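You operate a simulated robot arm through the tools that you are given. There is no shell and no other tool. Be economical: measure what you need, move in short steps, check, and stop when the job is done.

You are at the controls of a simulated two-armed robot. One attempt, no reset.

JOB
Prove the module tester at 50 volts with the check block; switch off after.
Fine: block in the bay, guard over it, hold button down till it beeps.

Only the result counts: the job must be done as asked and must still hold three seconds after the hand-in. Knocking over, shifting, dropping, spilling or breaking anything else fails it.

ROBOT AND FRAMES
Two 6-joint arms with two-finger grippers on one trunk, on a base that drives. Base frame: it is fixed to the floor where the robot stands at the start and does not move with it; the origin is under the middle of the robot, x ahead of it, y to its left, z up. Readings come in m, rad, newtons and seconds.
The left shoulder is at the start at [0.061, 0.143, 0.9], the right one opposite. With the tool pointing down near the work surface each hand reaches from about 0.32 to 0.72 m from the robot's upright axis, wherever it stands, measured 20 degrees to its own side. Places, roughly: bay of the module tester [0.6, 0.4, 0.8]; black dial [0.8, 0.1, 0.9]; hold button [0.5, 0.1, 0.9]; orange guard [0.6, 0.2, 0.9]; power button [0.6, 0.1, 0.9]. Payload 2.45 kg a hand.
The TCP of each hand is the grasp point between the finger pads, 0.026 m short of the fingertips. In the tool frame z runs along the fingers and y along their closing line. Largest opening 0.096 m; the body of the gripper starts 0.069 m behind the TCP.
Orientation is that of the tool frame in the base frame, as a unit quaternion [w, x, y, z]. With the fingers straight down and closing along the base's y, the tool's x points along the base's -x, its y along +y and its z along -z.

CONTROLS
- The arms move only by the tool move_arm. It takes "left_motion", "right_motion" or both (then of equal length, played together; a hand with none holds still); each is a list of rows, each a list of 7 numbers: the opening, from 0 (shut) to 1 (fully open), then the shift along the base's x, y, z in cm, then the turn, a rotation vector about the base's x, y, z in rad. In form: [[claw, dx, dy, dz, ax, ay, az], ...]. A call has 1 to 12 rows; each row is the pose to reach, as a shift and turn from the pose commanded when the call began. A row lasts 0.2 s, in which the tool goes at most 0.05 m and 0.15 rad; a call with a longer step from one row to the next is refused whole, and so is a gripper value outside its range. A pose out of reach is approached as far as the arm can. The call stops where the force on the tool passes 40 N (or 10 N more than at its start, if that is more) or the arm is blocked; 0.2 s more then pass. Each finger halts on what it meets, pressing with about 38 N; the grip force reading is that of the motor and also rises with nothing between the fingers. The clock runs only during rows and for 0.2 s after the last one: add rows that repeat a pose to give the fingers time. The reply holds the time, the measured pose of the TCP, the force on the tool along the base axes, the opening and the grip force, in the units named above and with some noise, with the torque about the TCP (base axes, N m) and any sound that the robot's microphone picked up, and new pictures: "show" is both (left out), scene, wrist or none (wrist: the cameras of the hands that moved).
- Cameras (640 x 400 px; columns grow to the right, rows downward): "scene" is now at [0.1352, 0.0208, 1.5044]; the picture's right is [0.28, -0.96, -0.00], its down [-0.73, -0.21, -0.65] and it looks along [0.63, 0.18, -0.76] (base axes); focal length 283 px, centre (320, 200). "left" rides on the left gripper at [0.082, -0.003, -0.098] in its tool frame; the picture's right is [0.04, 1.00, 0.00], its down [-0.73, 0.03, -0.68] and it looks along [-0.68, 0.03, 0.73] (tool axes); focal length 256 px, centre (320, 200). "right" rides on the right gripper at [0.082, 0.003, -0.098] in its tool frame; the picture's right is [-0.04, 1.00, 0.00], its down [-0.73, -0.03, -0.68] and it looks along [-0.68, -0.03, 0.73] (tool axes); focal length 256 px, centre (320, 200). There is no depth. A picture from a camera that has moved, and an enlarged one, comes with that camera's place and axes in the base frame and with its lens.
- lift_body(by): slides the trunk up (or, below 0, down) by that many m; the arms and the scene camera ride with it, the base frame stays. It gives what a move gives, with no picture.
- roll_base(legs): drives the robot by 1 to 6 legs, each [ahead, turn to the left] in m and rad, along the robot's own axes; the way and the turn of a leg run together, so that a leg with both is an arc; at most 1.5 m and 3.142 rad a leg. The arms and the cameras ride along, it lands a little off, and it stops where it bumps. It gives what a move gives, and a new picture of the scene camera.
- turn_head(pan, tilt): turns the head with the scene camera to pan (to the left, within 1.501 rad either way) and tilt (down, from -0.506 to 1.204), counted from straight ahead of the robot. It gives what a move gives, and a new picture of the scene camera.
- zoom(camera, box): a new picture of the part [left, top, right, bottom] of that camera's present view, enlarged. It takes no simulated time.
- finish_job(): hands the job in; it is judged then, once.

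Work in short steps. Places have to be worked out from the pictures, the camera data and where the tool is seen: move nearer, look again, correct. Check each grasp and each placing, and mend what went wrong. You have 120 turns and 260 pictures in all, those below and enlarged ones among them. Open the grippers and draw the arms clear of the work before you hand the job in, unless the task says otherwise; then end with one line.

The tools are called after "Call:" by a JSON object that holds its "op" and its "data". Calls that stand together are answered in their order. move_arm: Moves the arms, as the interface text tells. Its arguments: {"type":"object","properties":{"left_motion":{"type":"array","items":{"type":"array","items":{"type":"number"}}},"right_motion":{"type":"array","items":{"type":"array","items":{"type":"number"}}},"show":{"type":"string","enum":["both","scene","wrist","none"]}},"required":[]} The other tools are called the same way: lift_body (by) slides the trunk up or down; roll_base (legs) drives the base; turn_head (pan, tilt) turns the head that bears the scene camera; zoom (camera, box) takes an enlarged picture of a part of a camera's view; finish_job () hands the job in.

At the start:

```text
clock: 0.0
left_eef_pos: [0.4442, 0.3672, 1.2292]
left_tool_rot: [0.0, 0.0, 1.0, -0.001]
left_wrist_force: [0.3, 0.3, 0.4]
left_ft_torque: [0.0, -0.03, -0.02]
left_gripper_width: 0.0961
left_grip_force: 0.0
right_eef_pos: [0.4381, -0.0194, 1.2068]
right_tool_rot: [0.0, 0.0, 1.0, 0.0]
right_wrist_force: [0.0, -0.7, 0.9]
right_ft_torque: [0.0, 0.06, -0.03]
right_gripper_width: 0.0959
right_grip_force: 0.0
trunk travel left (down, up): [-0.525, 0.065]
robot x, y, heading: [0.0015, -0.0015, 0.003]
head pan, tilt: [0.279, 0.857]
```

scene: 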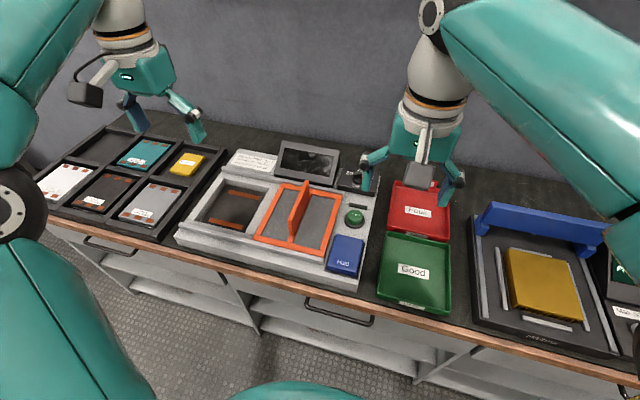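
right: 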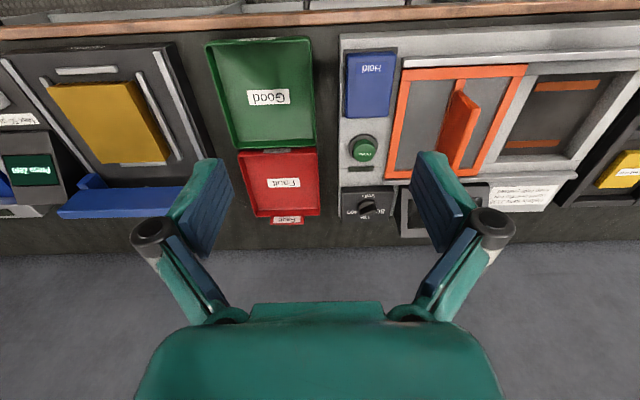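
left: 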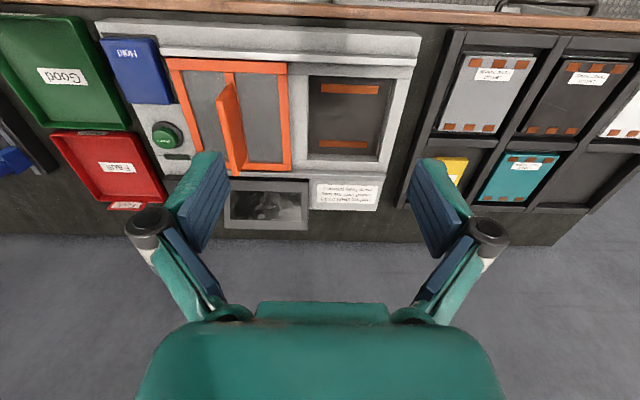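

The pictures show a tester with bay, sliding orange guard, green power button, blue hold button and dial; I zoom in to read the labels and find the check block.

Call:
{"op": "zoom", "data": {"camera": "left", "box": [400, 20, 640, 220]}}

Call:
{"op": "zoom", "data": {"camera": "left", "box": [200, 160, 400, 240]}}

Call:
{"op": "zoom", "data": {"camera": "right", "box": [320, 40, 420, 230]}}

Call:
{"op": "zoom", "data": {"camera": "scene", "box": [20, 100, 220, 240]}}

Call:
{"op": "zoom", "data": {"camera": "scene", "box": [170, 130, 390, 290]}}

```text
2.00 times, centred on (520, 120) of left
camera zoom: at [0.3626, 0.3633, 1.3266], right [-0.04, 1.0, 0.0], down [0.73, 0.03, 0.68], along [0.68, 0.03, -0.73], focal length 512 px, centre (-80, 360)
```

zoom: 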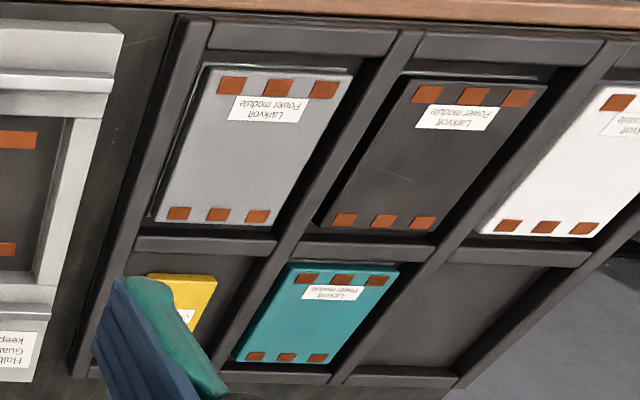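

```text
3.20 times, centred on (300, 200) of left
camera zoom: at [0.3626, 0.3633, 1.3266], right [-0.04, 1.0, 0.0], down [0.73, 0.03, 0.68], along [0.68, 0.03, -0.73], focal length 819 px, centre (384, 200)
```

zoom: 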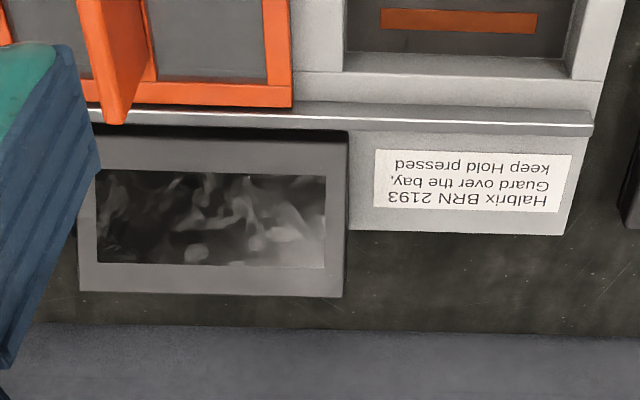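

```text
2.11 times, centred on (370, 135) of right
camera zoom: at [0.357, -0.0152, 1.3041], right [0.04, 1.0, 0.0], down [0.73, -0.03, 0.68], along [0.68, -0.03, -0.73], focal length 539 px, centre (215, 337)
```

zoom: 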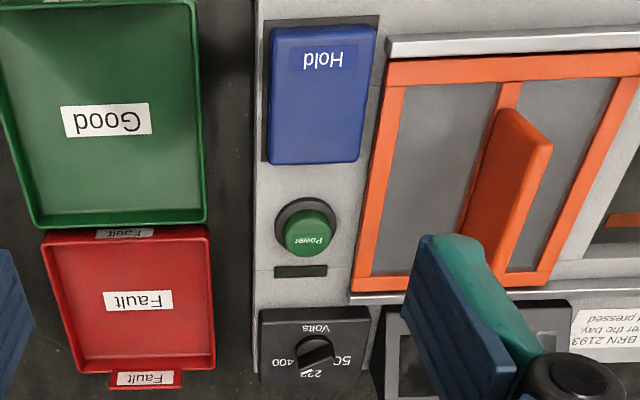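

```text
2.86 times, centred on (120, 170) of scene
camera zoom: at [0.1352, 0.0208, 1.5044], right [0.28, -0.96, 0.0], down [-0.73, -0.21, -0.65], along [0.63, 0.18, -0.76], focal length 810 px, centre (891, 286)
```

zoom: 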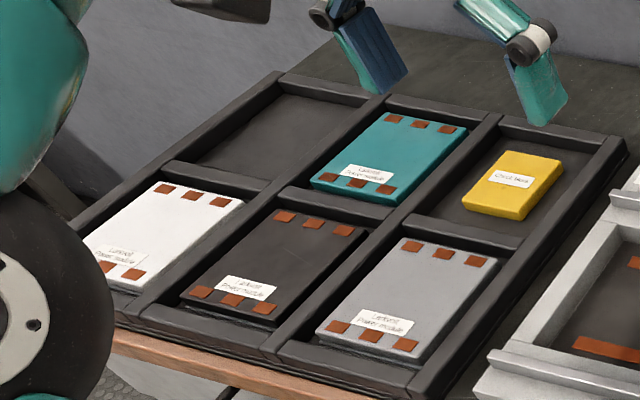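

```text
2.50 times, centred on (280, 210) of scene
camera zoom: at [0.1352, 0.0208, 1.5044], right [0.28, -0.96, 0.0], down [-0.73, -0.21, -0.65], along [0.63, 0.18, -0.76], focal length 708 px, centre (420, 175)
```

zoom: 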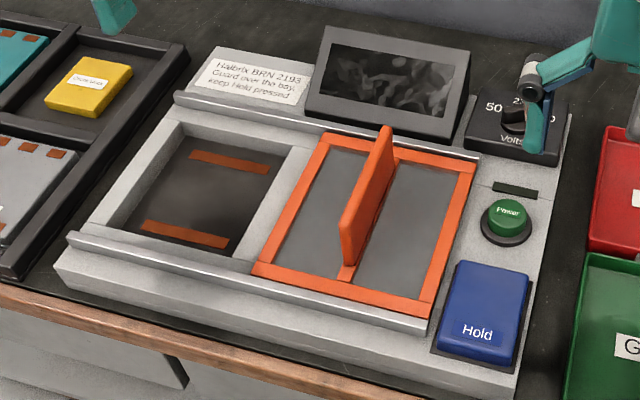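

The check block is the small yellow one in the tray's back-right cell, at about (0.74, 0.71), and the dial is at about (0.78, 0.08). I'll shift the robot about 0.33 m left, so that the block and the dial are both near reach, before nudging ahead.

Call:
{"op": "roll_base", "data": {"legs": [[0, 1.571], [0.33, 0], [0, -1.571]]}}

```text
clock: 3.1
left_eef_pos: [-0.0459, 0.5758, 1.2292]
left_tool_rot: [0.0, -0.462, 0.887, -0.001]
left_wrist_force: [-1.0, 0.5, -0.5]
left_ft_torque: [-0.05, -0.02, -0.02]
left_gripper_width: 0.0961
left_grip_force: 0.0
right_eef_pos: [0.2666, 0.3488, 1.2073]
right_tool_rot: [0.0, -0.462, 0.887, -0.002]
right_wrist_force: [-1.4, -0.1, -0.2]
right_ft_torque: [-0.1, -0.07, -0.03]
right_gripper_width: 0.096
right_grip_force: 0.0
trunk travel left (down, up): [-0.525, 0.065]
robot x, y, heading: [0.0322, -0.0221, 0.98]
head pan, tilt: [0.279, 0.857]
stopped in leg 1: the robot was blocked; the commanded pose is now the measured one
camera scene: at [0.0848, 0.1033, 1.5043], right [0.95, -0.3, 0.0], down [-0.23, -0.72, -0.65], along [0.2, 0.62, -0.76], focal length 283 px, centre (320, 200)
```

scene: 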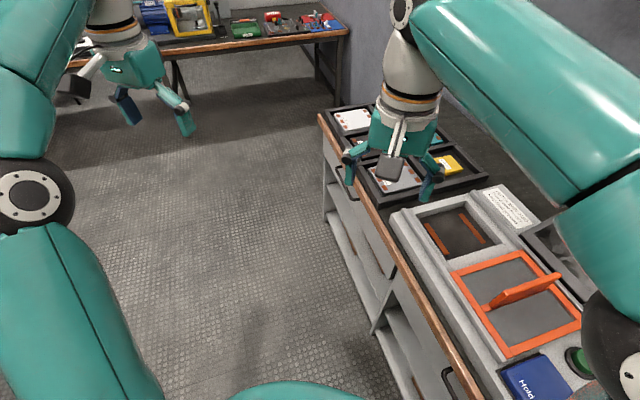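

The base bumped the bench while turning; hands are clear. I'll back away, then turn, drive left and turn back.

Call:
{"op": "roll_base", "data": {"legs": [[-0.27, 0], [0, 0.591], [0.58, 0], [0, -1.571]]}}

```text
clock: 7.3
left_eef_pos: [-0.5171, 0.2303, 1.2303]
left_tool_rot: [-0.001, -0.704, 0.71, -0.001]
left_wrist_force: [-1.1, 1.3, -0.5]
left_ft_torque: [-0.14, -0.06, 0.0]
left_gripper_width: 0.096
left_grip_force: 0.0
right_eef_pos: [-0.131, 0.2198, 1.2081]
right_tool_rot: [-0.002, -0.704, 0.71, 0.0]
right_wrist_force: [-1.1, 0.3, -1.1]
right_ft_torque: [-0.12, -0.02, -0.03]
right_gripper_width: 0.096
right_grip_force: 0.0
trunk travel left (down, up): [-0.525, 0.065]
robot x, y, heading: [-0.0914, -0.2242, 1.607]
head pan, tilt: [0.279, 0.857]
stopped in leg 3: the robot was blocked; the commanded pose is now the measured one
camera scene: at [-0.1189, -0.0838, 1.5038], right [0.95, 0.31, 0.0], down [0.24, -0.72, -0.65], along [-0.2, 0.62, -0.76], focal length 283 px, centre (320, 200)
```

scene: 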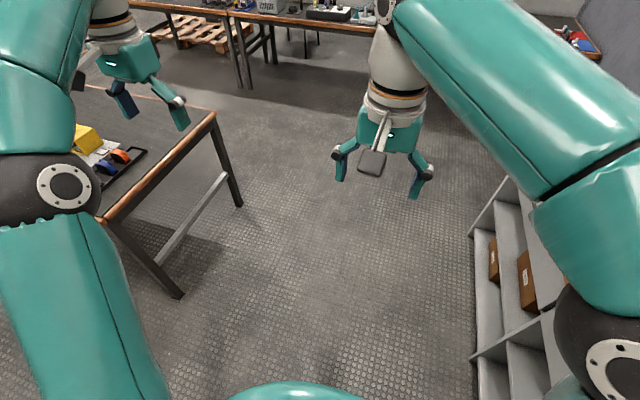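

Blocked again right away; I need to see what is touching. I turn the head to the right side and down.

Call:
{"op": "turn_head", "data": {"pan": -1.3, "tilt": 0.9}}

Call:
{"op": "turn_head", "data": {"pan": 1.3, "tilt": 0.9}}

Call:
{"op": "turn_head", "data": {"pan": 0, "tilt": 1.2}}

```text
clock: 9.0
left_eef_pos: [-0.515, 0.225, 1.2327]
left_tool_rot: [0.001, -0.704, 0.71, 0.001]
left_wrist_force: [-0.4, 1.0, 0.1]
left_ft_torque: [0.03, 0.01, -0.03]
left_gripper_width: 0.0961
left_grip_force: 0.0
right_eef_pos: [-0.1312, 0.2164, 1.2098]
right_tool_rot: [0.0, -0.704, 0.71, 0.001]
right_wrist_force: [0.0, 0.6, 0.6]
right_ft_torque: [0.0, 0.03, -0.07]
right_gripper_width: 0.096
right_grip_force: 0.1
trunk travel left (down, up): [-0.525, 0.065]
robot x, y, heading: [-0.0916, -0.2235, 1.605]
head pan, tilt: [-1.3, 0.901]
camera scene: at [-0.0214, -0.1399, 1.5011], right [0.31, -0.95, 0.0], down [-0.75, -0.24, -0.62], along [0.59, 0.19, -0.78], focal length 283 px, centre (320, 200)
```

scene: 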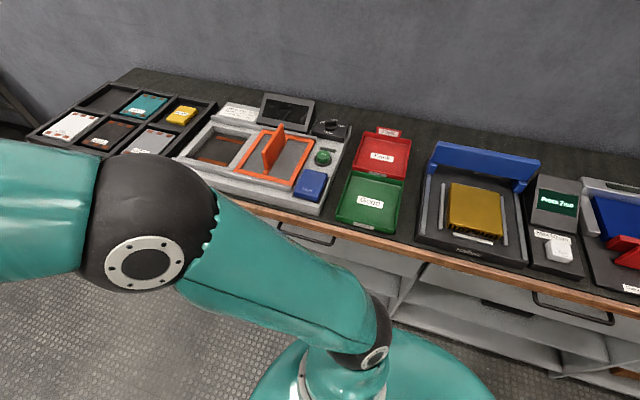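

```text
clock: 11.3
left_eef_pos: [-0.5161, 0.2271, 1.2327]
left_tool_rot: [0.001, -0.704, 0.71, 0.001]
left_wrist_force: [-0.4, 0.1, -0.5]
left_ft_torque: [0.01, 0.0, 0.03]
left_gripper_width: 0.0956
left_grip_force: 0.0
right_eef_pos: [-0.1301, 0.2161, 1.2104]
right_tool_rot: [-0.001, -0.704, 0.71, 0.003]
right_wrist_force: [1.2, 0.1, 0.3]
right_ft_torque: [0.02, 0.01, 0.0]
right_gripper_width: 0.0958
right_grip_force: 0.0
trunk travel left (down, up): [-0.525, 0.065]
robot x, y, heading: [-0.0909, -0.2223, 1.609]
head pan, tilt: [1.3, 0.901]
camera scene: at [-0.1667, -0.1456, 1.501], right [0.23, 0.97, 0.0], down [0.76, -0.18, -0.62], along [-0.6, 0.14, -0.78], focal length 283 px, centre (320, 200)
```

scene: 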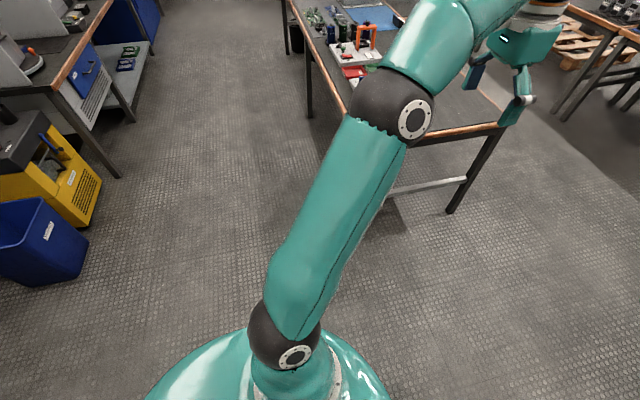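

```text
clock: 12.8
left_eef_pos: [-0.515, 0.2257, 1.2329]
left_tool_rot: [0.001, -0.704, 0.71, 0.001]
left_wrist_force: [-0.5, -0.6, 0.3]
left_ft_torque: [0.04, 0.01, -0.01]
left_gripper_width: 0.096
left_grip_force: 0.1
right_eef_pos: [-0.1292, 0.216, 1.2094]
right_tool_rot: [-0.001, -0.704, 0.71, 0.002]
right_wrist_force: [0.3, -0.2, 0.4]
right_ft_torque: [0.0, 0.02, -0.02]
right_gripper_width: 0.0961
right_grip_force: 0.0
trunk travel left (down, up): [-0.525, 0.065]
robot x, y, heading: [-0.0895, -0.2221, 1.609]
head pan, tilt: [0.0, 1.201]
camera scene: at [-0.0955, -0.107, 1.4812], right [1.0, 0.04, 0.0], down [0.04, -0.93, -0.36], along [-0.01, 0.36, -0.93], focal length 283 px, centre (320, 200)
```

scene: 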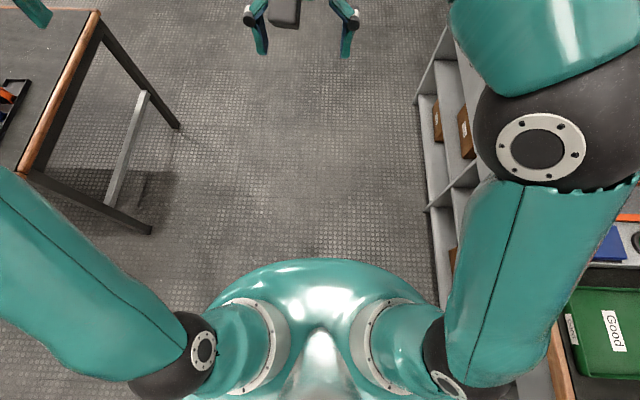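

Nothing visibly touches: elbows are high and the floor is clear. I try a short drive ahead alone.

Call:
{"op": "roll_base", "data": {"legs": [[0.1, 0]]}}

```text
clock: 13.9
left_eef_pos: [-0.5209, 0.3303, 1.2315]
left_tool_rot: [0.0, -0.705, 0.709, 0.0]
left_wrist_force: [-0.8, -0.2, 0.0]
left_ft_torque: [-0.04, -0.01, 0.0]
left_gripper_width: 0.0957
left_grip_force: 0.1
right_eef_pos: [-0.133, 0.3202, 1.2099]
right_tool_rot: [-0.001, -0.705, 0.709, 0.001]
right_wrist_force: [-0.3, 0.9, -0.2]
right_ft_torque: [-0.06, -0.04, 0.0]
right_gripper_width: 0.0959
right_grip_force: 0.0
trunk travel left (down, up): [-0.525, 0.065]
robot x, y, heading: [-0.0923, -0.1201, 1.61]
head pan, tilt: [0.0, 1.201]
camera scene: at [-0.0998, -0.0011, 1.481], right [1.0, 0.04, 0.0], down [0.04, -0.93, -0.36], along [-0.02, 0.36, -0.93], focal length 283 px, centre (320, 200)
```

scene: 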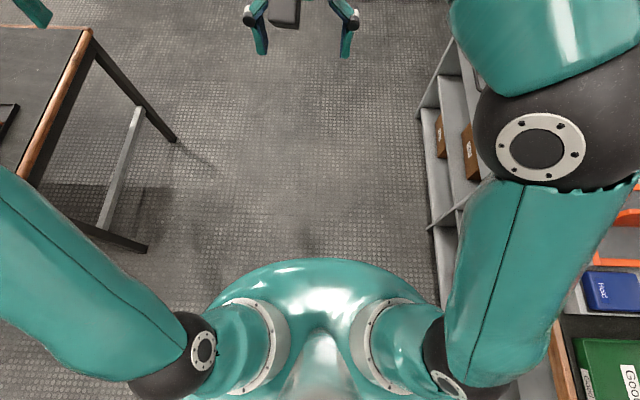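

It moves freely. Continue ahead to y≈0.34.

Call:
{"op": "roll_base", "data": {"legs": [[0.45, 0]]}}

```text
clock: 16.7
left_eef_pos: [-0.5356, 0.7801, 1.2328]
left_tool_rot: [0.001, -0.703, 0.711, 0.0]
left_wrist_force: [0.3, 0.4, -0.7]
left_ft_torque: [-0.06, -0.03, 0.01]
left_gripper_width: 0.0959
left_grip_force: 0.1
right_eef_pos: [-0.1496, 0.7689, 1.2096]
right_tool_rot: [0.0, -0.702, 0.712, 0.002]
right_wrist_force: [0.5, 0.6, 1.0]
right_ft_torque: [0.01, 0.0, -0.02]
right_gripper_width: 0.0961
right_grip_force: 0.1
trunk travel left (down, up): [-0.525, 0.065]
robot x, y, heading: [-0.1154, 0.3291, 1.603]
head pan, tilt: [0.0, 1.201]
camera scene: at [-0.117, 0.4456, 1.4811], right [1.0, 0.04, 0.0], down [0.03, -0.93, -0.36], along [-0.01, 0.36, -0.93], focal length 283 px, centre (320, 200)
```

scene: 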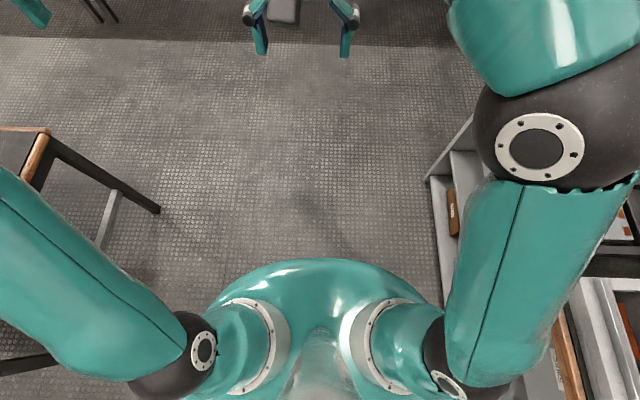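

Now turn right back to face the bench.

Call:
{"op": "roll_base", "data": {"legs": [[0, -1.603]]}}

```text
clock: 19.6
left_eef_pos: [-0.0293, 0.9407, 1.2352]
left_tool_rot: [0.001, -0.329, 0.944, 0.003]
left_wrist_force: [0.1, 0.3, -0.7]
left_ft_torque: [0.01, 0.05, -0.03]
left_gripper_width: 0.0961
left_grip_force: 0.2
right_eef_pos: [0.2061, 0.6343, 1.2113]
right_tool_rot: [0.0, -0.328, 0.945, 0.003]
right_wrist_force: [0.9, 1.1, 0.1]
right_ft_torque: [0.04, 0.03, 0.04]
right_gripper_width: 0.0958
right_grip_force: 0.1
trunk travel left (down, up): [-0.525, 0.065]
robot x, y, heading: [-0.1418, 0.3527, 0.7]
head pan, tilt: [0.0, 1.201]
stopped in leg 1: the robot was blocked; the commanded pose is now the measured one
camera scene: at [-0.0457, 0.4266, 1.4811], right [0.64, -0.77, 0.0], down [-0.71, -0.6, -0.36], along [0.27, 0.23, -0.93], focal length 283 px, centre (320, 200)
```

scene: 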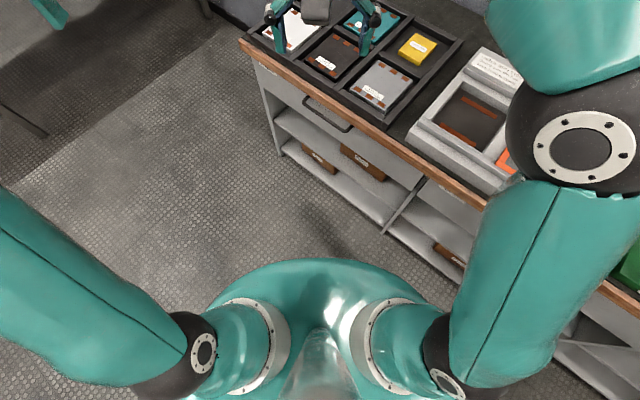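

Stopped at 0.7 rad again with no visible contact. I retry the remaining turn in a smaller piece.

Call:
{"op": "roll_base", "data": {"legs": [[0, -0.35]]}}

```text
clock: 21.2
left_eef_pos: [0.1648, 0.8742, 1.2344]
left_tool_rot: [0.002, -0.163, 0.987, 0.001]
left_wrist_force: [0.0, 0.4, 0.5]
left_ft_torque: [-0.02, 0.02, -0.01]
left_gripper_width: 0.0957
left_grip_force: 0.0
right_eef_pos: [0.2823, 0.5062, 1.2122]
right_tool_rot: [0.0, -0.162, 0.987, 0.002]
right_wrist_force: [-0.1, 0.0, -0.3]
right_ft_torque: [0.0, 0.02, 0.03]
right_gripper_width: 0.0959
right_grip_force: 0.1
trunk travel left (down, up): [-0.525, 0.065]
robot x, y, heading: [-0.1378, 0.3671, 0.359]
head pan, tilt: [0.0, 1.201]
camera scene: at [-0.0293, 0.4087, 1.4812], right [0.35, -0.94, 0.0], down [-0.87, -0.32, -0.36], along [0.34, 0.13, -0.93], focal length 283 px, centre (320, 200)
```

scene: 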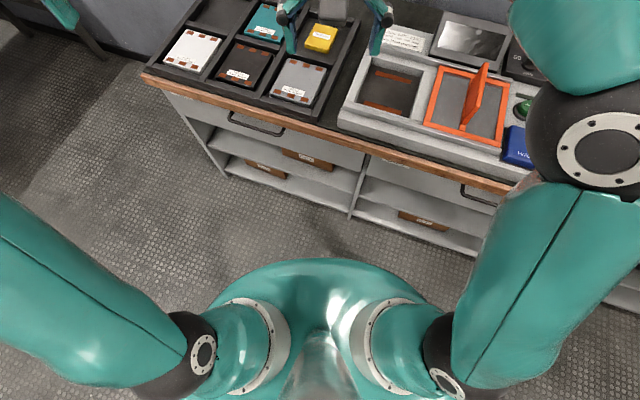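

Works in small turns. Finish the turn and go ahead 0.2 m.

Call:
{"op": "roll_base", "data": {"legs": [[0, -0.36]]}}

Call:
{"op": "roll_base", "data": {"legs": [[0.2, 0]]}}

```text
clock: 22.9
left_eef_pos: [0.3252, 0.732, 1.2348]
left_tool_rot: [0.003, 0.019, 1.0, 0.0]
left_wrist_force: [-0.3, 0.2, 0.3]
left_ft_torque: [-0.03, 0.04, 0.02]
left_gripper_width: 0.0959
left_grip_force: 0.0
right_eef_pos: [0.303, 0.3467, 1.2123]
right_tool_rot: [0.002, 0.02, 1.0, 0.002]
right_wrist_force: [0.4, 0.5, -0.5]
right_ft_torque: [-0.02, -0.02, -0.01]
right_gripper_width: 0.0959
right_grip_force: 0.1
trunk travel left (down, up): [-0.525, 0.065]
robot x, y, heading: [-0.1359, 0.389, -0.013]
head pan, tilt: [0.0, 1.201]
camera scene: at [-0.0221, 0.3829, 1.4812], right [-0.01, -1.0, 0.0], down [-0.93, 0.01, -0.36], along [0.36, 0.0, -0.93], focal length 283 px, centre (320, 200)
```

scene: 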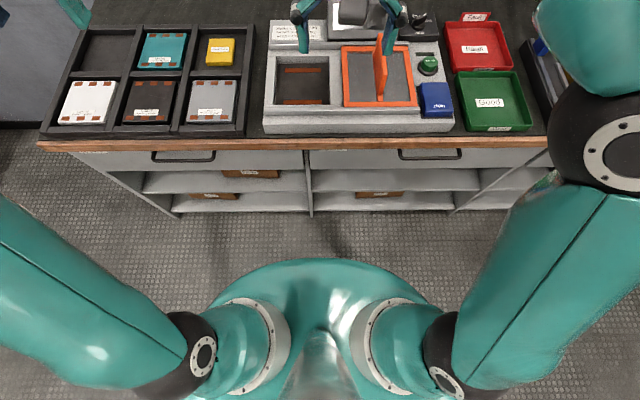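

```text
clock: 24.5
left_eef_pos: [0.5296, 0.7315, 1.2341]
left_tool_rot: [0.002, 0.019, 1.0, 0.0]
left_wrist_force: [0.5, 0.0, 0.1]
left_ft_torque: [0.03, 0.06, 0.03]
left_gripper_width: 0.096
left_grip_force: 0.1
right_eef_pos: [0.5085, 0.3442, 1.212]
right_tool_rot: [0.0, 0.019, 1.0, 0.002]
right_wrist_force: [0.1, -0.2, -0.6]
right_ft_torque: [0.02, 0.05, -0.02]
right_gripper_width: 0.0962
right_grip_force: 0.1
trunk travel left (down, up): [-0.525, 0.065]
robot x, y, heading: [0.0652, 0.3816, -0.007]
head pan, tilt: [0.0, 1.201]
camera scene: at [0.1836, 0.381, 1.481], right [-0.01, -1.0, 0.0], down [-0.93, 0.01, -0.36], along [0.36, 0.0, -0.93], focal length 283 px, centre (320, 200)
```

scene: 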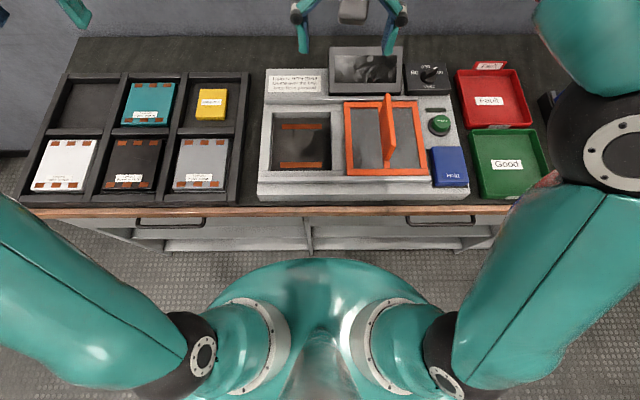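

Clear overhead view. Block ≈ (0.75, 0.70), dial ≈ (0.77, 0.085); I nudge ahead 0.1 m to have both well within reach.

Call:
{"op": "roll_base", "data": {"legs": [[0.1, 0]]}}

```text
clock: 25.7
left_eef_pos: [0.632, 0.7324, 1.2354]
left_tool_rot: [0.001, 0.018, 1.0, 0.001]
left_wrist_force: [1.0, -0.5, -0.4]
left_ft_torque: [0.01, 0.03, -0.02]
left_gripper_width: 0.0958
left_grip_force: 0.0
right_eef_pos: [0.612, 0.3438, 1.2128]
right_tool_rot: [0.0, 0.018, 1.0, 0.002]
right_wrist_force: [0.3, 0.4, -0.1]
right_ft_torque: [0.01, 0.03, 0.01]
right_gripper_width: 0.0959
right_grip_force: 0.1
trunk travel left (down, up): [-0.525, 0.065]
robot x, y, heading: [0.1686, 0.3797, -0.003]
head pan, tilt: [0.0, 1.201]
camera scene: at [0.2863, 0.3801, 1.4811], right [-0.01, -1.0, 0.0], down [-0.93, 0.01, -0.36], along [0.36, 0.0, -0.93], focal length 283 px, centre (320, 200)
```

scene: 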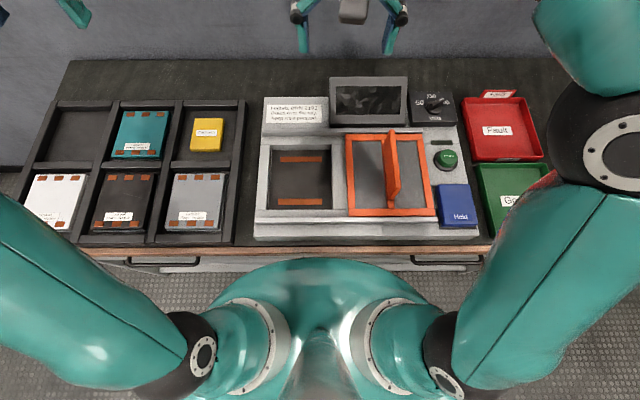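

Position good: robot at (0.169, 0.380). Now look closely from the wrist cameras and head.

Call:
{"op": "zoom", "data": {"camera": "left", "box": [160, 0, 480, 200]}}

Call:
{"op": "zoom", "data": {"camera": "scene", "box": [250, 60, 490, 240]}}

Call:
{"op": "zoom", "data": {"camera": "scene", "box": [150, 80, 270, 180]}}

Call:
{"op": "zoom", "data": {"camera": "scene", "box": [400, 80, 470, 130]}}

```text
2.00 times, centred on (320, 100) of left
camera zoom: at [0.5492, 0.7294, 1.3331], right [0.0, 1.0, 0.0], down [0.73, 0.0, 0.68], along [0.68, 0.0, -0.73], focal length 512 px, centre (320, 400)
```

zoom: 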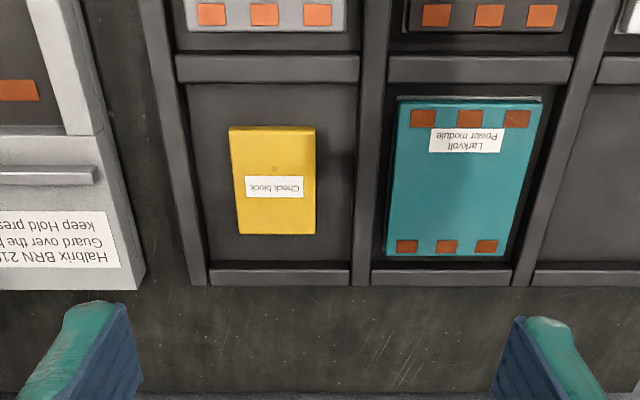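

```text
2.22 times, centred on (370, 150) of scene
camera zoom: at [0.2863, 0.3801, 1.4811], right [-0.01, -1.0, 0.0], down [-0.93, 0.01, -0.36], along [0.36, 0.0, -0.93], focal length 630 px, centre (209, 311)
```

zoom: 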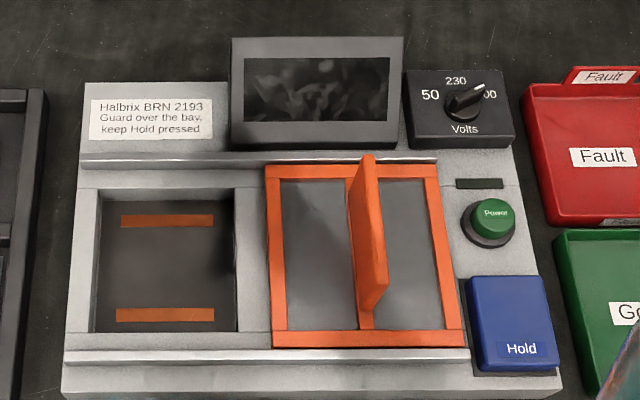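

```text
4.00 times, centred on (210, 130) of scene
camera zoom: at [0.2863, 0.3801, 1.4811], right [-0.01, -1.0, 0.0], down [-0.93, 0.01, -0.36], along [0.36, 0.0, -0.93], focal length 1133 px, centre (760, 480)
```

zoom: 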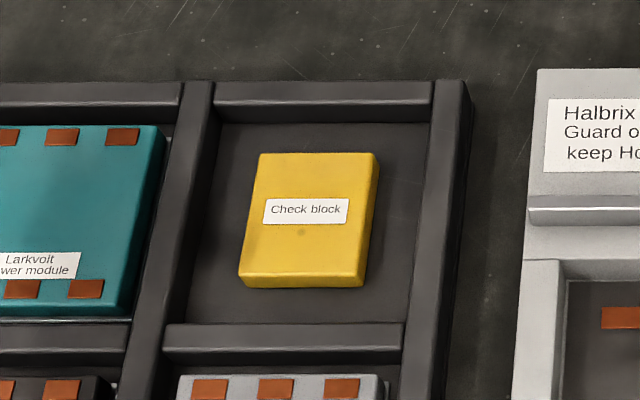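

```text
8.00 times, centred on (435, 105) of scene
camera zoom: at [0.2863, 0.3801, 1.4811], right [-0.01, -1.0, 0.0], down [-0.93, 0.01, -0.36], along [0.36, 0.0, -0.93], focal length 2267 px, centre (-600, 960)
```

zoom: 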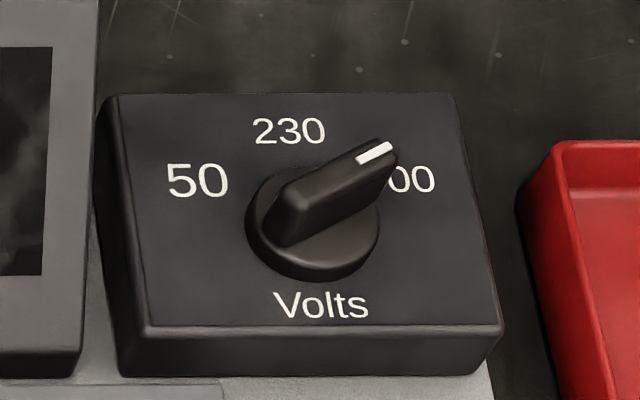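

Block top is at about (0.73, 0.683, 0.83), roughly 81 mm wide in y. The dial's pointer is on 400 and needs to go to 50. I bring both hands nearer to look.

Call:
{"op": "move_arm", "data": {"right_motion": [[0.5, 2, -4.5, -1, 0, 0, 0], [0.5, 4, -9, -2, 0, 0, 0], [0.5, 6, -13.5, -4, 0, 0, 0], [0.5, 8, -18, -7, 0, 0, 0], [0.5, 8.8, -22, -10, 0, 0, 0], [0.5, 8.8, -25.9, -13, 0, 0, 0], [0.5, 8.8, -25.9, -13, 0, 0, 0]], "left_motion": [[1, 1, -1, -3, 0, 0, 0], [1, 2, -2, -6, 0, 0, 0], [1, 3, -3, -9, 0, 0, 0], [1, 4, -4, -12, 0, 0, 0.036], [1, 5, -5, -15, 0, 0, 0.036], [1, 5, -5, -17, 0, 0, 0.036], [1, 5, -5, -17, 0, 0, 0.036]]}}

```text
refused: row 1 steps farther than a row can; nothing moved
```

Row 1 slightly too long; I shorten the steps.

Call:
{"op": "move_arm", "data": {"right_motion": [[0.5, 1.5, -4.2, -1, 0, 0, 0], [0.5, 3, -8.4, -2, 0, 0, 0], [0.5, 5, -12.6, -3, 0, 0, 0], [0.5, 7, -16.5, -5, 0, 0, 0], [0.5, 8.8, -20, -8, 0, 0, 0], [0.5, 8.8, -23.5, -11, 0, 0, 0], [0.5, 8.8, -25.9, -13, 0, 0, 0]], "left_motion": [[1, 1, -1, -3, 0, 0, 0], [1, 2, -2, -6, 0, 0, 0], [1, 3, -3, -9, 0, 0, 0], [1, 4, -4, -12, 0, 0, 0.036], [1, 5, -5, -15, 0, 0, 0.036], [1, 5, -5, -17, 0, 0, 0.036], [1, 5, -5, -17, 0, 0, 0.036]]}}

```text
clock: 27.3
left_eef_pos: [0.6798, 0.6796, 1.0677]
left_tool_rot: [0.003, 0.0, 1.0, 0.001]
left_wrist_force: [0.4, -0.5, 0.8]
left_ft_torque: [0.04, 0.0, 0.04]
left_gripper_width: 0.096
left_grip_force: 0.2
right_eef_pos: [0.6994, 0.0869, 1.0835]
right_tool_rot: [0.0, 0.018, 1.0, 0.002]
right_wrist_force: [-0.3, -0.4, -0.4]
right_ft_torque: [0.01, 0.02, 0.0]
right_gripper_width: 0.0478
right_grip_force: 0.1
trunk travel left (down, up): [-0.525, 0.065]
robot x, y, heading: [0.1692, 0.3833, -0.003]
head pan, tilt: [0.0, 1.201]
camera scene: at [0.2858, 0.3797, 1.4812], right [-0.01, -1.0, 0.0], down [-0.93, 0.01, -0.36], along [0.36, 0.0, -0.93], focal length 283 px, centre (320, 200)
camera right: at [0.6183, 0.0919, 1.1814], right [0.08, 1.0, 0.0], down [0.73, -0.06, 0.68], along [0.68, -0.05, -0.73], focal length 256 px, centre (320, 200)
camera left: at [0.5969, 0.676, 1.165], right [-0.04, 1.0, 0.0], down [0.73, 0.03, 0.68], along [0.68, 0.03, -0.73], focal length 256 px, centre (320, 200)
```

scene: 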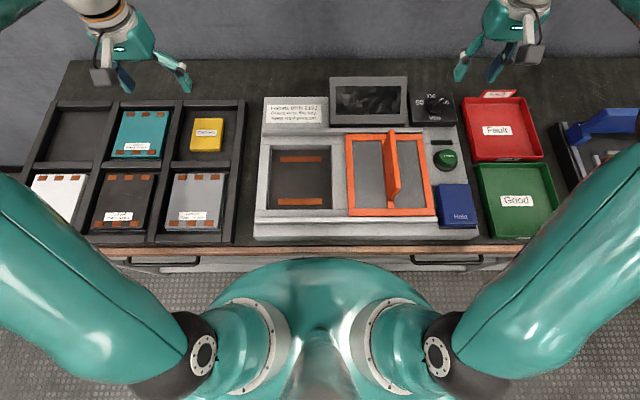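
right: 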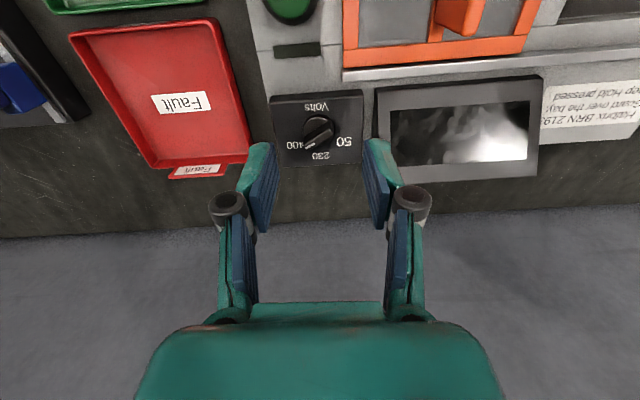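
left: 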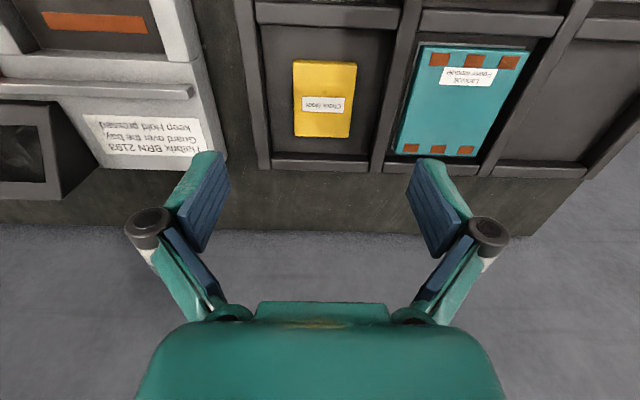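

Triangulation gives the knob at about (0.777, 0.078, 0.88) and the block at (0.728, 0.687, 0.83). I zoom for the knob angle and block detail.

Call:
{"op": "zoom", "data": {"camera": "right", "box": [260, 80, 380, 170]}}

Call:
{"op": "zoom", "data": {"camera": "left", "box": [240, 20, 400, 180]}}

```text
4.44 times, centred on (320, 125) of right
camera zoom: at [0.6183, 0.0919, 1.1814], right [0.08, 1.0, 0.0], down [0.73, -0.06, 0.68], along [0.68, -0.05, -0.73], focal length 1138 px, centre (320, 533)
```

zoom: 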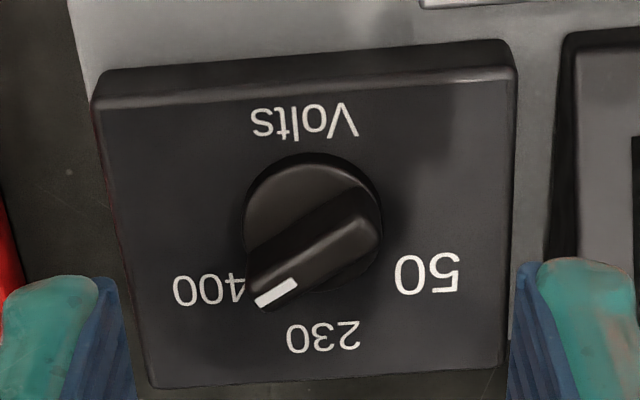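

```text
2.50 times, centred on (320, 100) of left
camera zoom: at [0.5969, 0.676, 1.165], right [-0.04, 1.0, 0.0], down [0.73, 0.03, 0.68], along [0.68, 0.03, -0.73], focal length 640 px, centre (320, 450)
```

zoom: 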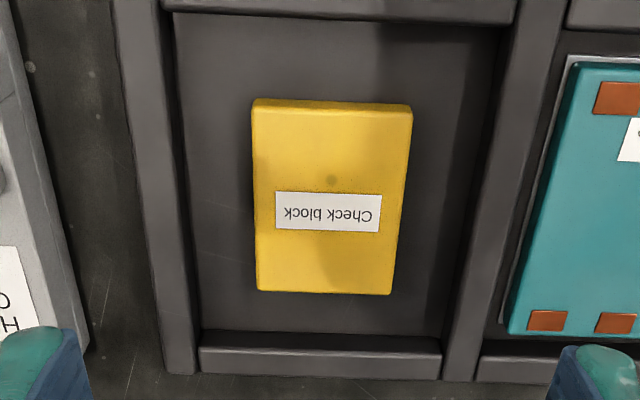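

Handle points about 55° toward −y from ahead, and 50 lies about 60° the other way. I turn the right hand −0.92 rad, move above the knob, and place the left hand above the block.

Call:
{"op": "move_arm", "data": {"right_motion": [[0.5, 1, 0, -1.5, 0, 0, -0.14], [0.5, 2.2, 0, -3.5, 0, 0, -0.28], [0.5, 3.5, -0.3, -5.5, 0, 0, -0.42], [0.5, 5, -0.5, -7.5, 0, 0, -0.56], [0.5, 6.4, -0.7, -9.5, 0, 0, -0.7], [0.5, 7.8, -0.9, -11.5, 0, 0, -0.82], [0.5, 7.8, -0.9, -12.3, 0, 0, -0.92], [0.5, 7.8, -0.9, -12.3, 0, 0, -0.92]], "left_motion": [[1, 1, 0, -2, 0, 0, 0], [1, 2, 0, -4, 0, 0, 0], [1, 3, 0, -6, 0, 0, 0], [1, 4, 0.4, -8, 0, 0, 0], [1, 4.8, 0.7, -10, 0, 0, 0], [1, 4.8, 0.7, -12, 0, 0, 0], [1, 4.8, 0.7, -13, 0, 0, 0], [1, 4.8, 0.7, -13, 0, 0, 0]]}}

```text
clock: 29.1
left_eef_pos: [0.7281, 0.6882, 0.9362]
left_tool_rot: [0.003, 0.0, 1.0, 0.001]
left_wrist_force: [-0.4, 0.7, 0.1]
left_ft_torque: [-0.02, 0.03, 0.0]
left_gripper_width: 0.0962
left_grip_force: 0.0
right_eef_pos: [0.7766, 0.0781, 0.9602]
right_tool_rot: [0.001, 0.461, 0.888, 0.0]
right_wrist_force: [-0.3, -0.4, 0.3]
right_ft_torque: [0.03, 0.02, -0.01]
right_gripper_width: 0.048
right_grip_force: 0.0
trunk travel left (down, up): [-0.525, 0.065]
robot x, y, heading: [0.1682, 0.3777, -0.002]
head pan, tilt: [0.0, 1.201]
camera scene: at [0.2853, 0.3803, 1.4812], right [-0.01, -1.0, 0.0], down [-0.93, 0.01, -0.36], along [0.36, 0.0, -0.93], focal length 283 px, centre (320, 200)
camera right: at [0.733, 0.1472, 1.0583], right [0.84, 0.54, 0.0], down [0.4, -0.62, 0.68], along [0.37, -0.57, -0.73], focal length 256 px, centre (320, 200)
camera left: at [0.6456, 0.6838, 1.0344], right [-0.04, 1.0, 0.0], down [0.73, 0.03, 0.68], along [0.68, 0.03, -0.73], focal length 256 px, centre (320, 200)
```

scene: 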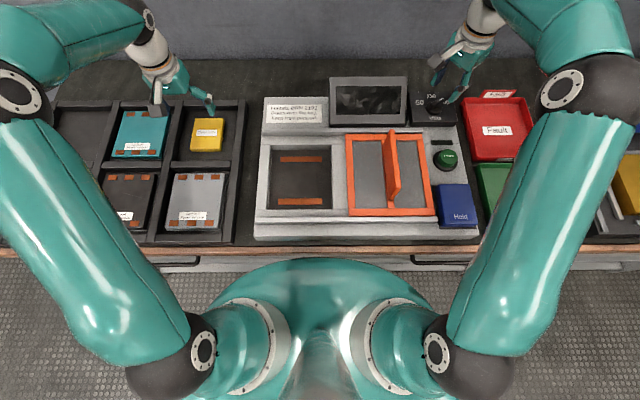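
right: 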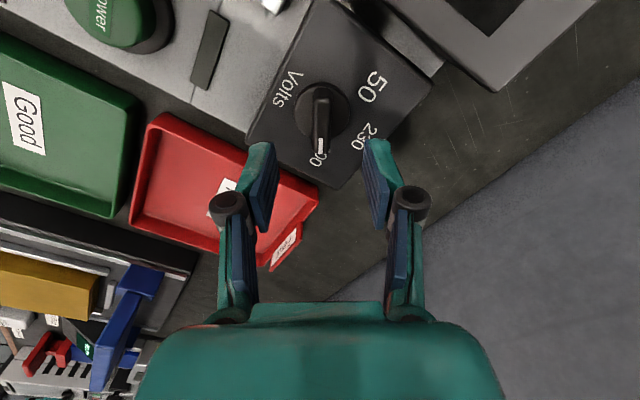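
left: 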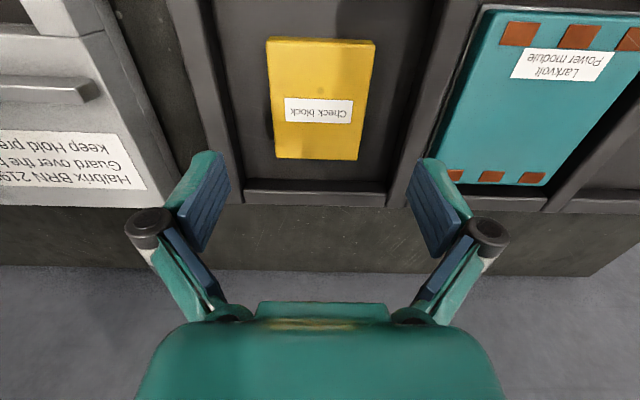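

Both hands are aligned over their targets. I lower the right hand first, down to TCP z≈0.905.

Call:
{"op": "move_arm", "data": {"right_motion": [[0.5, 0, 0, -3, 0, 0, 0], [0.5, 0, 0, -5, 0, 0, 0], [0.5, 0, 0, -5.5, 0, 0, 0]], "show": "wrist"}}

Call:
{"op": "zoom", "data": {"camera": "scene", "box": [400, 50, 500, 130]}}

```text
clock: 29.9
left_eef_pos: [0.7282, 0.6888, 0.9367]
left_tool_rot: [0.003, 0.0, 1.0, 0.001]
left_wrist_force: [0.3, -0.3, -0.1]
left_ft_torque: [0.0, 0.04, -0.01]
left_gripper_width: 0.096
left_grip_force: 0.2
right_eef_pos: [0.7758, 0.0769, 0.9053]
right_tool_rot: [0.002, 0.46, 0.888, 0.001]
right_wrist_force: [-0.7, -0.4, 0.0]
right_ft_torque: [0.0, 0.01, -0.03]
right_gripper_width: 0.048
right_grip_force: 0.0
trunk travel left (down, up): [-0.525, 0.065]
robot x, y, heading: [0.173, 0.3842, -0.003]
head pan, tilt: [0.0, 1.201]
camera right: at [0.7318, 0.1457, 1.0032], right [0.84, 0.54, 0.0], down [0.4, -0.62, 0.68], along [0.37, -0.57, -0.73], focal length 256 px, centre (320, 200)
```

right: 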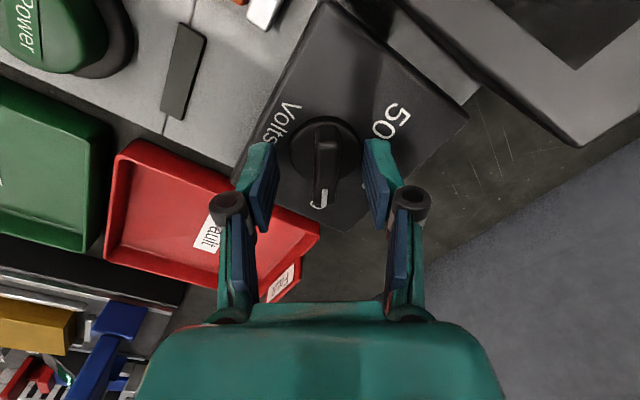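

```text
5.00 times, centred on (450, 90) of scene
camera zoom: at [0.2854, 0.3803, 1.4812], right [-0.01, -1.0, 0.0], down [-0.93, 0.01, -0.36], along [0.36, 0.0, -0.93], focal length 1417 px, centre (-330, 750)
```

zoom: 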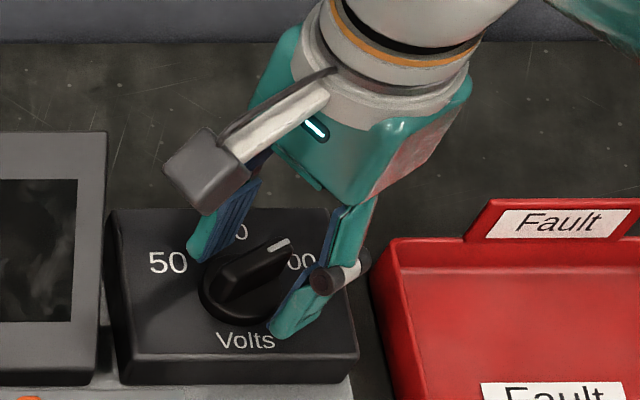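

The handle top is near 0.887 and lies between the fingers. I lower another 1 cm and close.

Call:
{"op": "move_arm", "data": {"right_motion": [[0.5, 0, 0, -0.6, 0, 0, 0], [0.5, 0, 0, -1.0, 0, 0, 0], [0.1, 0, 0, -1.0, 0, 0, 0], [0.05, 0, 0, -1.0, 0, 0, 0], [0.05, 0, 0, -1.0, 0, 0, 0]], "show": "wrist"}}

```text
clock: 31.1
left_eef_pos: [0.7295, 0.6887, 0.9374]
left_tool_rot: [0.001, 0.0, 1.0, 0.0]
left_wrist_force: [0.4, 0.9, 0.9]
left_ft_torque: [-0.01, 0.02, -0.05]
left_gripper_width: 0.096
left_grip_force: 0.1
right_eef_pos: [0.7775, 0.079, 0.896]
right_tool_rot: [0.004, 0.461, 0.888, 0.002]
right_wrist_force: [18.2, 10.9, 7.0]
right_ft_torque: [0.59, -0.56, 0.15]
right_gripper_width: 0.0409
right_grip_force: 44.9
trunk travel left (down, up): [-0.525, 0.065]
robot x, y, heading: [0.1717, 0.3822, -0.002]
head pan, tilt: [0.0, 1.201]
camera right: at [0.7332, 0.1476, 0.9938], right [0.84, 0.54, 0.01], down [0.39, -0.62, 0.68], along [0.38, -0.57, -0.73], focal length 256 px, centre (320, 200)
```

right: 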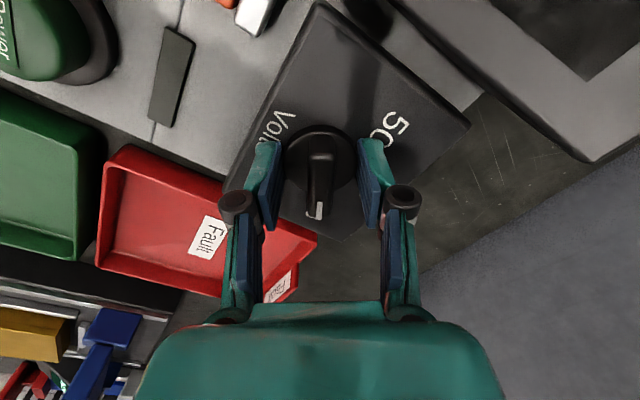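

The fingers met the round base of the knob (41 mm). I open, rise 6 mm and grip the handle itself, shifting about 2 mm toward +x,+y to centre.

Call:
{"op": "move_arm", "data": {"right_motion": [[0.5, 0, 0, 0, 0, 0, 0], [0.5, 0.15, 0.15, 0.3, 0, 0, 0], [0.5, 0.15, 0.15, 0.6, 0, 0, 0], [0.1, 0.15, 0.15, 0.6, 0, 0, 0], [0.05, 0.15, 0.15, 0.6, 0, 0, 0], [0.05, 0.15, 0.15, 0.6, 0, 0, 0]], "show": "wrist"}}

```text
clock: 32.5
left_eef_pos: [0.7295, 0.6883, 0.938]
left_tool_rot: [0.002, 0.0, 1.0, 0.001]
left_wrist_force: [-0.1, 0.3, -0.8]
left_ft_torque: [0.02, -0.02, 0.0]
left_gripper_width: 0.096
left_grip_force: 0.1
right_eef_pos: [0.7783, 0.0797, 0.9015]
right_tool_rot: [0.002, 0.461, 0.888, 0.001]
right_wrist_force: [3.4, 3.4, -2.7]
right_ft_torque: [-0.15, -0.3, 0.05]
right_gripper_width: 0.0393
right_grip_force: 45.5
trunk travel left (down, up): [-0.525, 0.065]
robot x, y, heading: [0.1687, 0.3813, -0.001]
head pan, tilt: [0.0, 1.201]
camera right: at [0.7339, 0.1477, 0.9988], right [0.84, 0.54, 0.0], down [0.4, -0.62, 0.68], along [0.37, -0.57, -0.73], focal length 256 px, centre (320, 200)
```

right: 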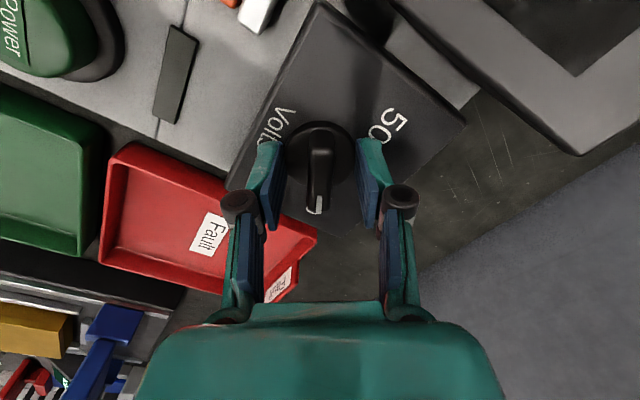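

It still grips the (tapered) base, now centred. I try turning it by +0.45 rad and watch whether the pointer follows.

Call:
{"op": "move_arm", "data": {"right_motion": [[0.05, 0, 0, 0, 0, 0, 0.12], [0.05, 0, 0, 0, 0, 0, 0.24], [0.05, 0, 0, 0, 0, 0, 0.36], [0.05, 0, 0, 0, 0, 0, 0.45]], "show": "wrist"}}

```text
clock: 33.5
left_eef_pos: [0.7279, 0.6886, 0.9364]
left_tool_rot: [0.003, 0.001, 1.0, 0.0]
left_wrist_force: [-0.1, -0.4, -0.6]
left_ft_torque: [0.0, -0.03, 0.04]
left_gripper_width: 0.0959
left_grip_force: 0.0
right_eef_pos: [0.7776, 0.0786, 0.9021]
right_tool_rot: [0.001, 0.25, 0.968, 0.001]
right_wrist_force: [0.3, 1.0, 2.9]
right_ft_torque: [0.07, 0.29, -0.03]
right_gripper_width: 0.0396
right_grip_force: 45.5
trunk travel left (down, up): [-0.525, 0.065]
robot x, y, heading: [0.1723, 0.3837, -0.007]
head pan, tilt: [0.0, 1.201]
camera right: at [0.7084, 0.1211, 0.9988], right [0.52, 0.86, 0.0], down [0.63, -0.38, 0.68], along [0.58, -0.35, -0.73], focal length 256 px, centre (320, 200)
```

right: 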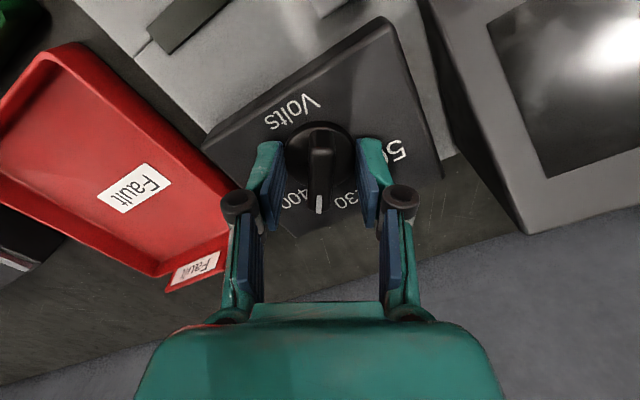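

The pointer follows. I turn a further 1.45 rad towards 50.

Call:
{"op": "move_arm", "data": {"right_motion": [[0.05, 0, 0, 0, 0, 0, 0.13], [0.05, 0, 0, 0, 0, 0, 0.26], [0.05, 0, 0, 0, 0, 0, 0.39], [0.05, 0, 0, 0, 0, 0, 0.52], [0.05, 0, 0, 0, 0, 0, 0.65], [0.05, 0, 0, 0, 0, 0, 0.78], [0.05, 0, 0, 0, 0, 0, 0.91], [0.05, 0, 0, 0, 0, 0, 1.04], [0.05, 0, 0, 0, 0, 0, 1.17], [0.05, 0, 0, 0, 0, 0, 1.3], [0.05, 0, 0, 0, 0, 0, 1.4], [0.05, 0, 0, 0, 0, 0, 1.45]], "show": "wrist"}}

Call:
{"op": "zoom", "data": {"camera": "scene", "box": [400, 50, 500, 130]}}

```text
clock: 36.1
left_eef_pos: [0.7271, 0.6882, 0.9375]
left_tool_rot: [0.003, 0.0, 1.0, 0.0]
left_wrist_force: [0.5, -0.1, 0.3]
left_ft_torque: [0.01, 0.0, -0.05]
left_gripper_width: 0.0957
left_grip_force: 0.2
right_eef_pos: [0.7783, 0.0771, 0.9022]
right_tool_rot: [0.0, -0.455, 0.89, 0.002]
right_wrist_force: [0.2, -8.8, -0.9]
right_ft_torque: [-0.28, 0.11, -0.01]
right_gripper_width: 0.0392
right_grip_force: 44.8
trunk travel left (down, up): [-0.525, 0.065]
robot x, y, heading: [0.1719, 0.3791, -0.004]
head pan, tilt: [0.0, 1.201]
camera right: at [0.7287, 0.0134, 0.9988], right [-0.79, 0.62, 0.0], down [0.45, 0.57, 0.68], along [0.42, 0.54, -0.73], focal length 256 px, centre (320, 200)
```

right: 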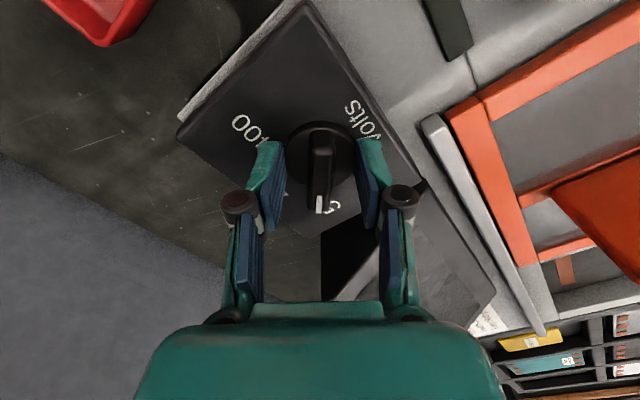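

```text
5.00 times, centred on (450, 90) of scene
camera zoom: at [0.2852, 0.3793, 1.4813], right [-0.01, -1.0, 0.0], down [-0.93, 0.01, -0.36], along [0.36, 0.0, -0.93], focal length 1417 px, centre (-330, 750)
```

zoom: 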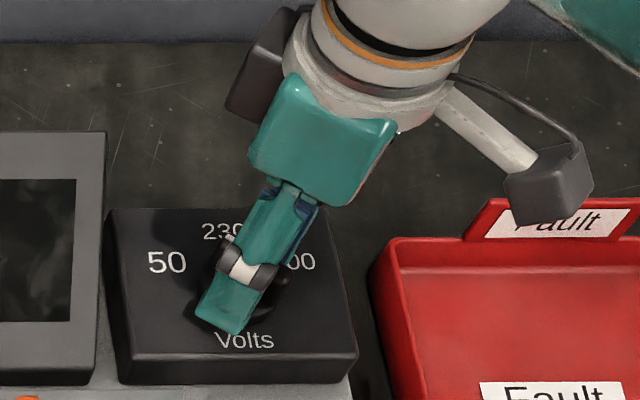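

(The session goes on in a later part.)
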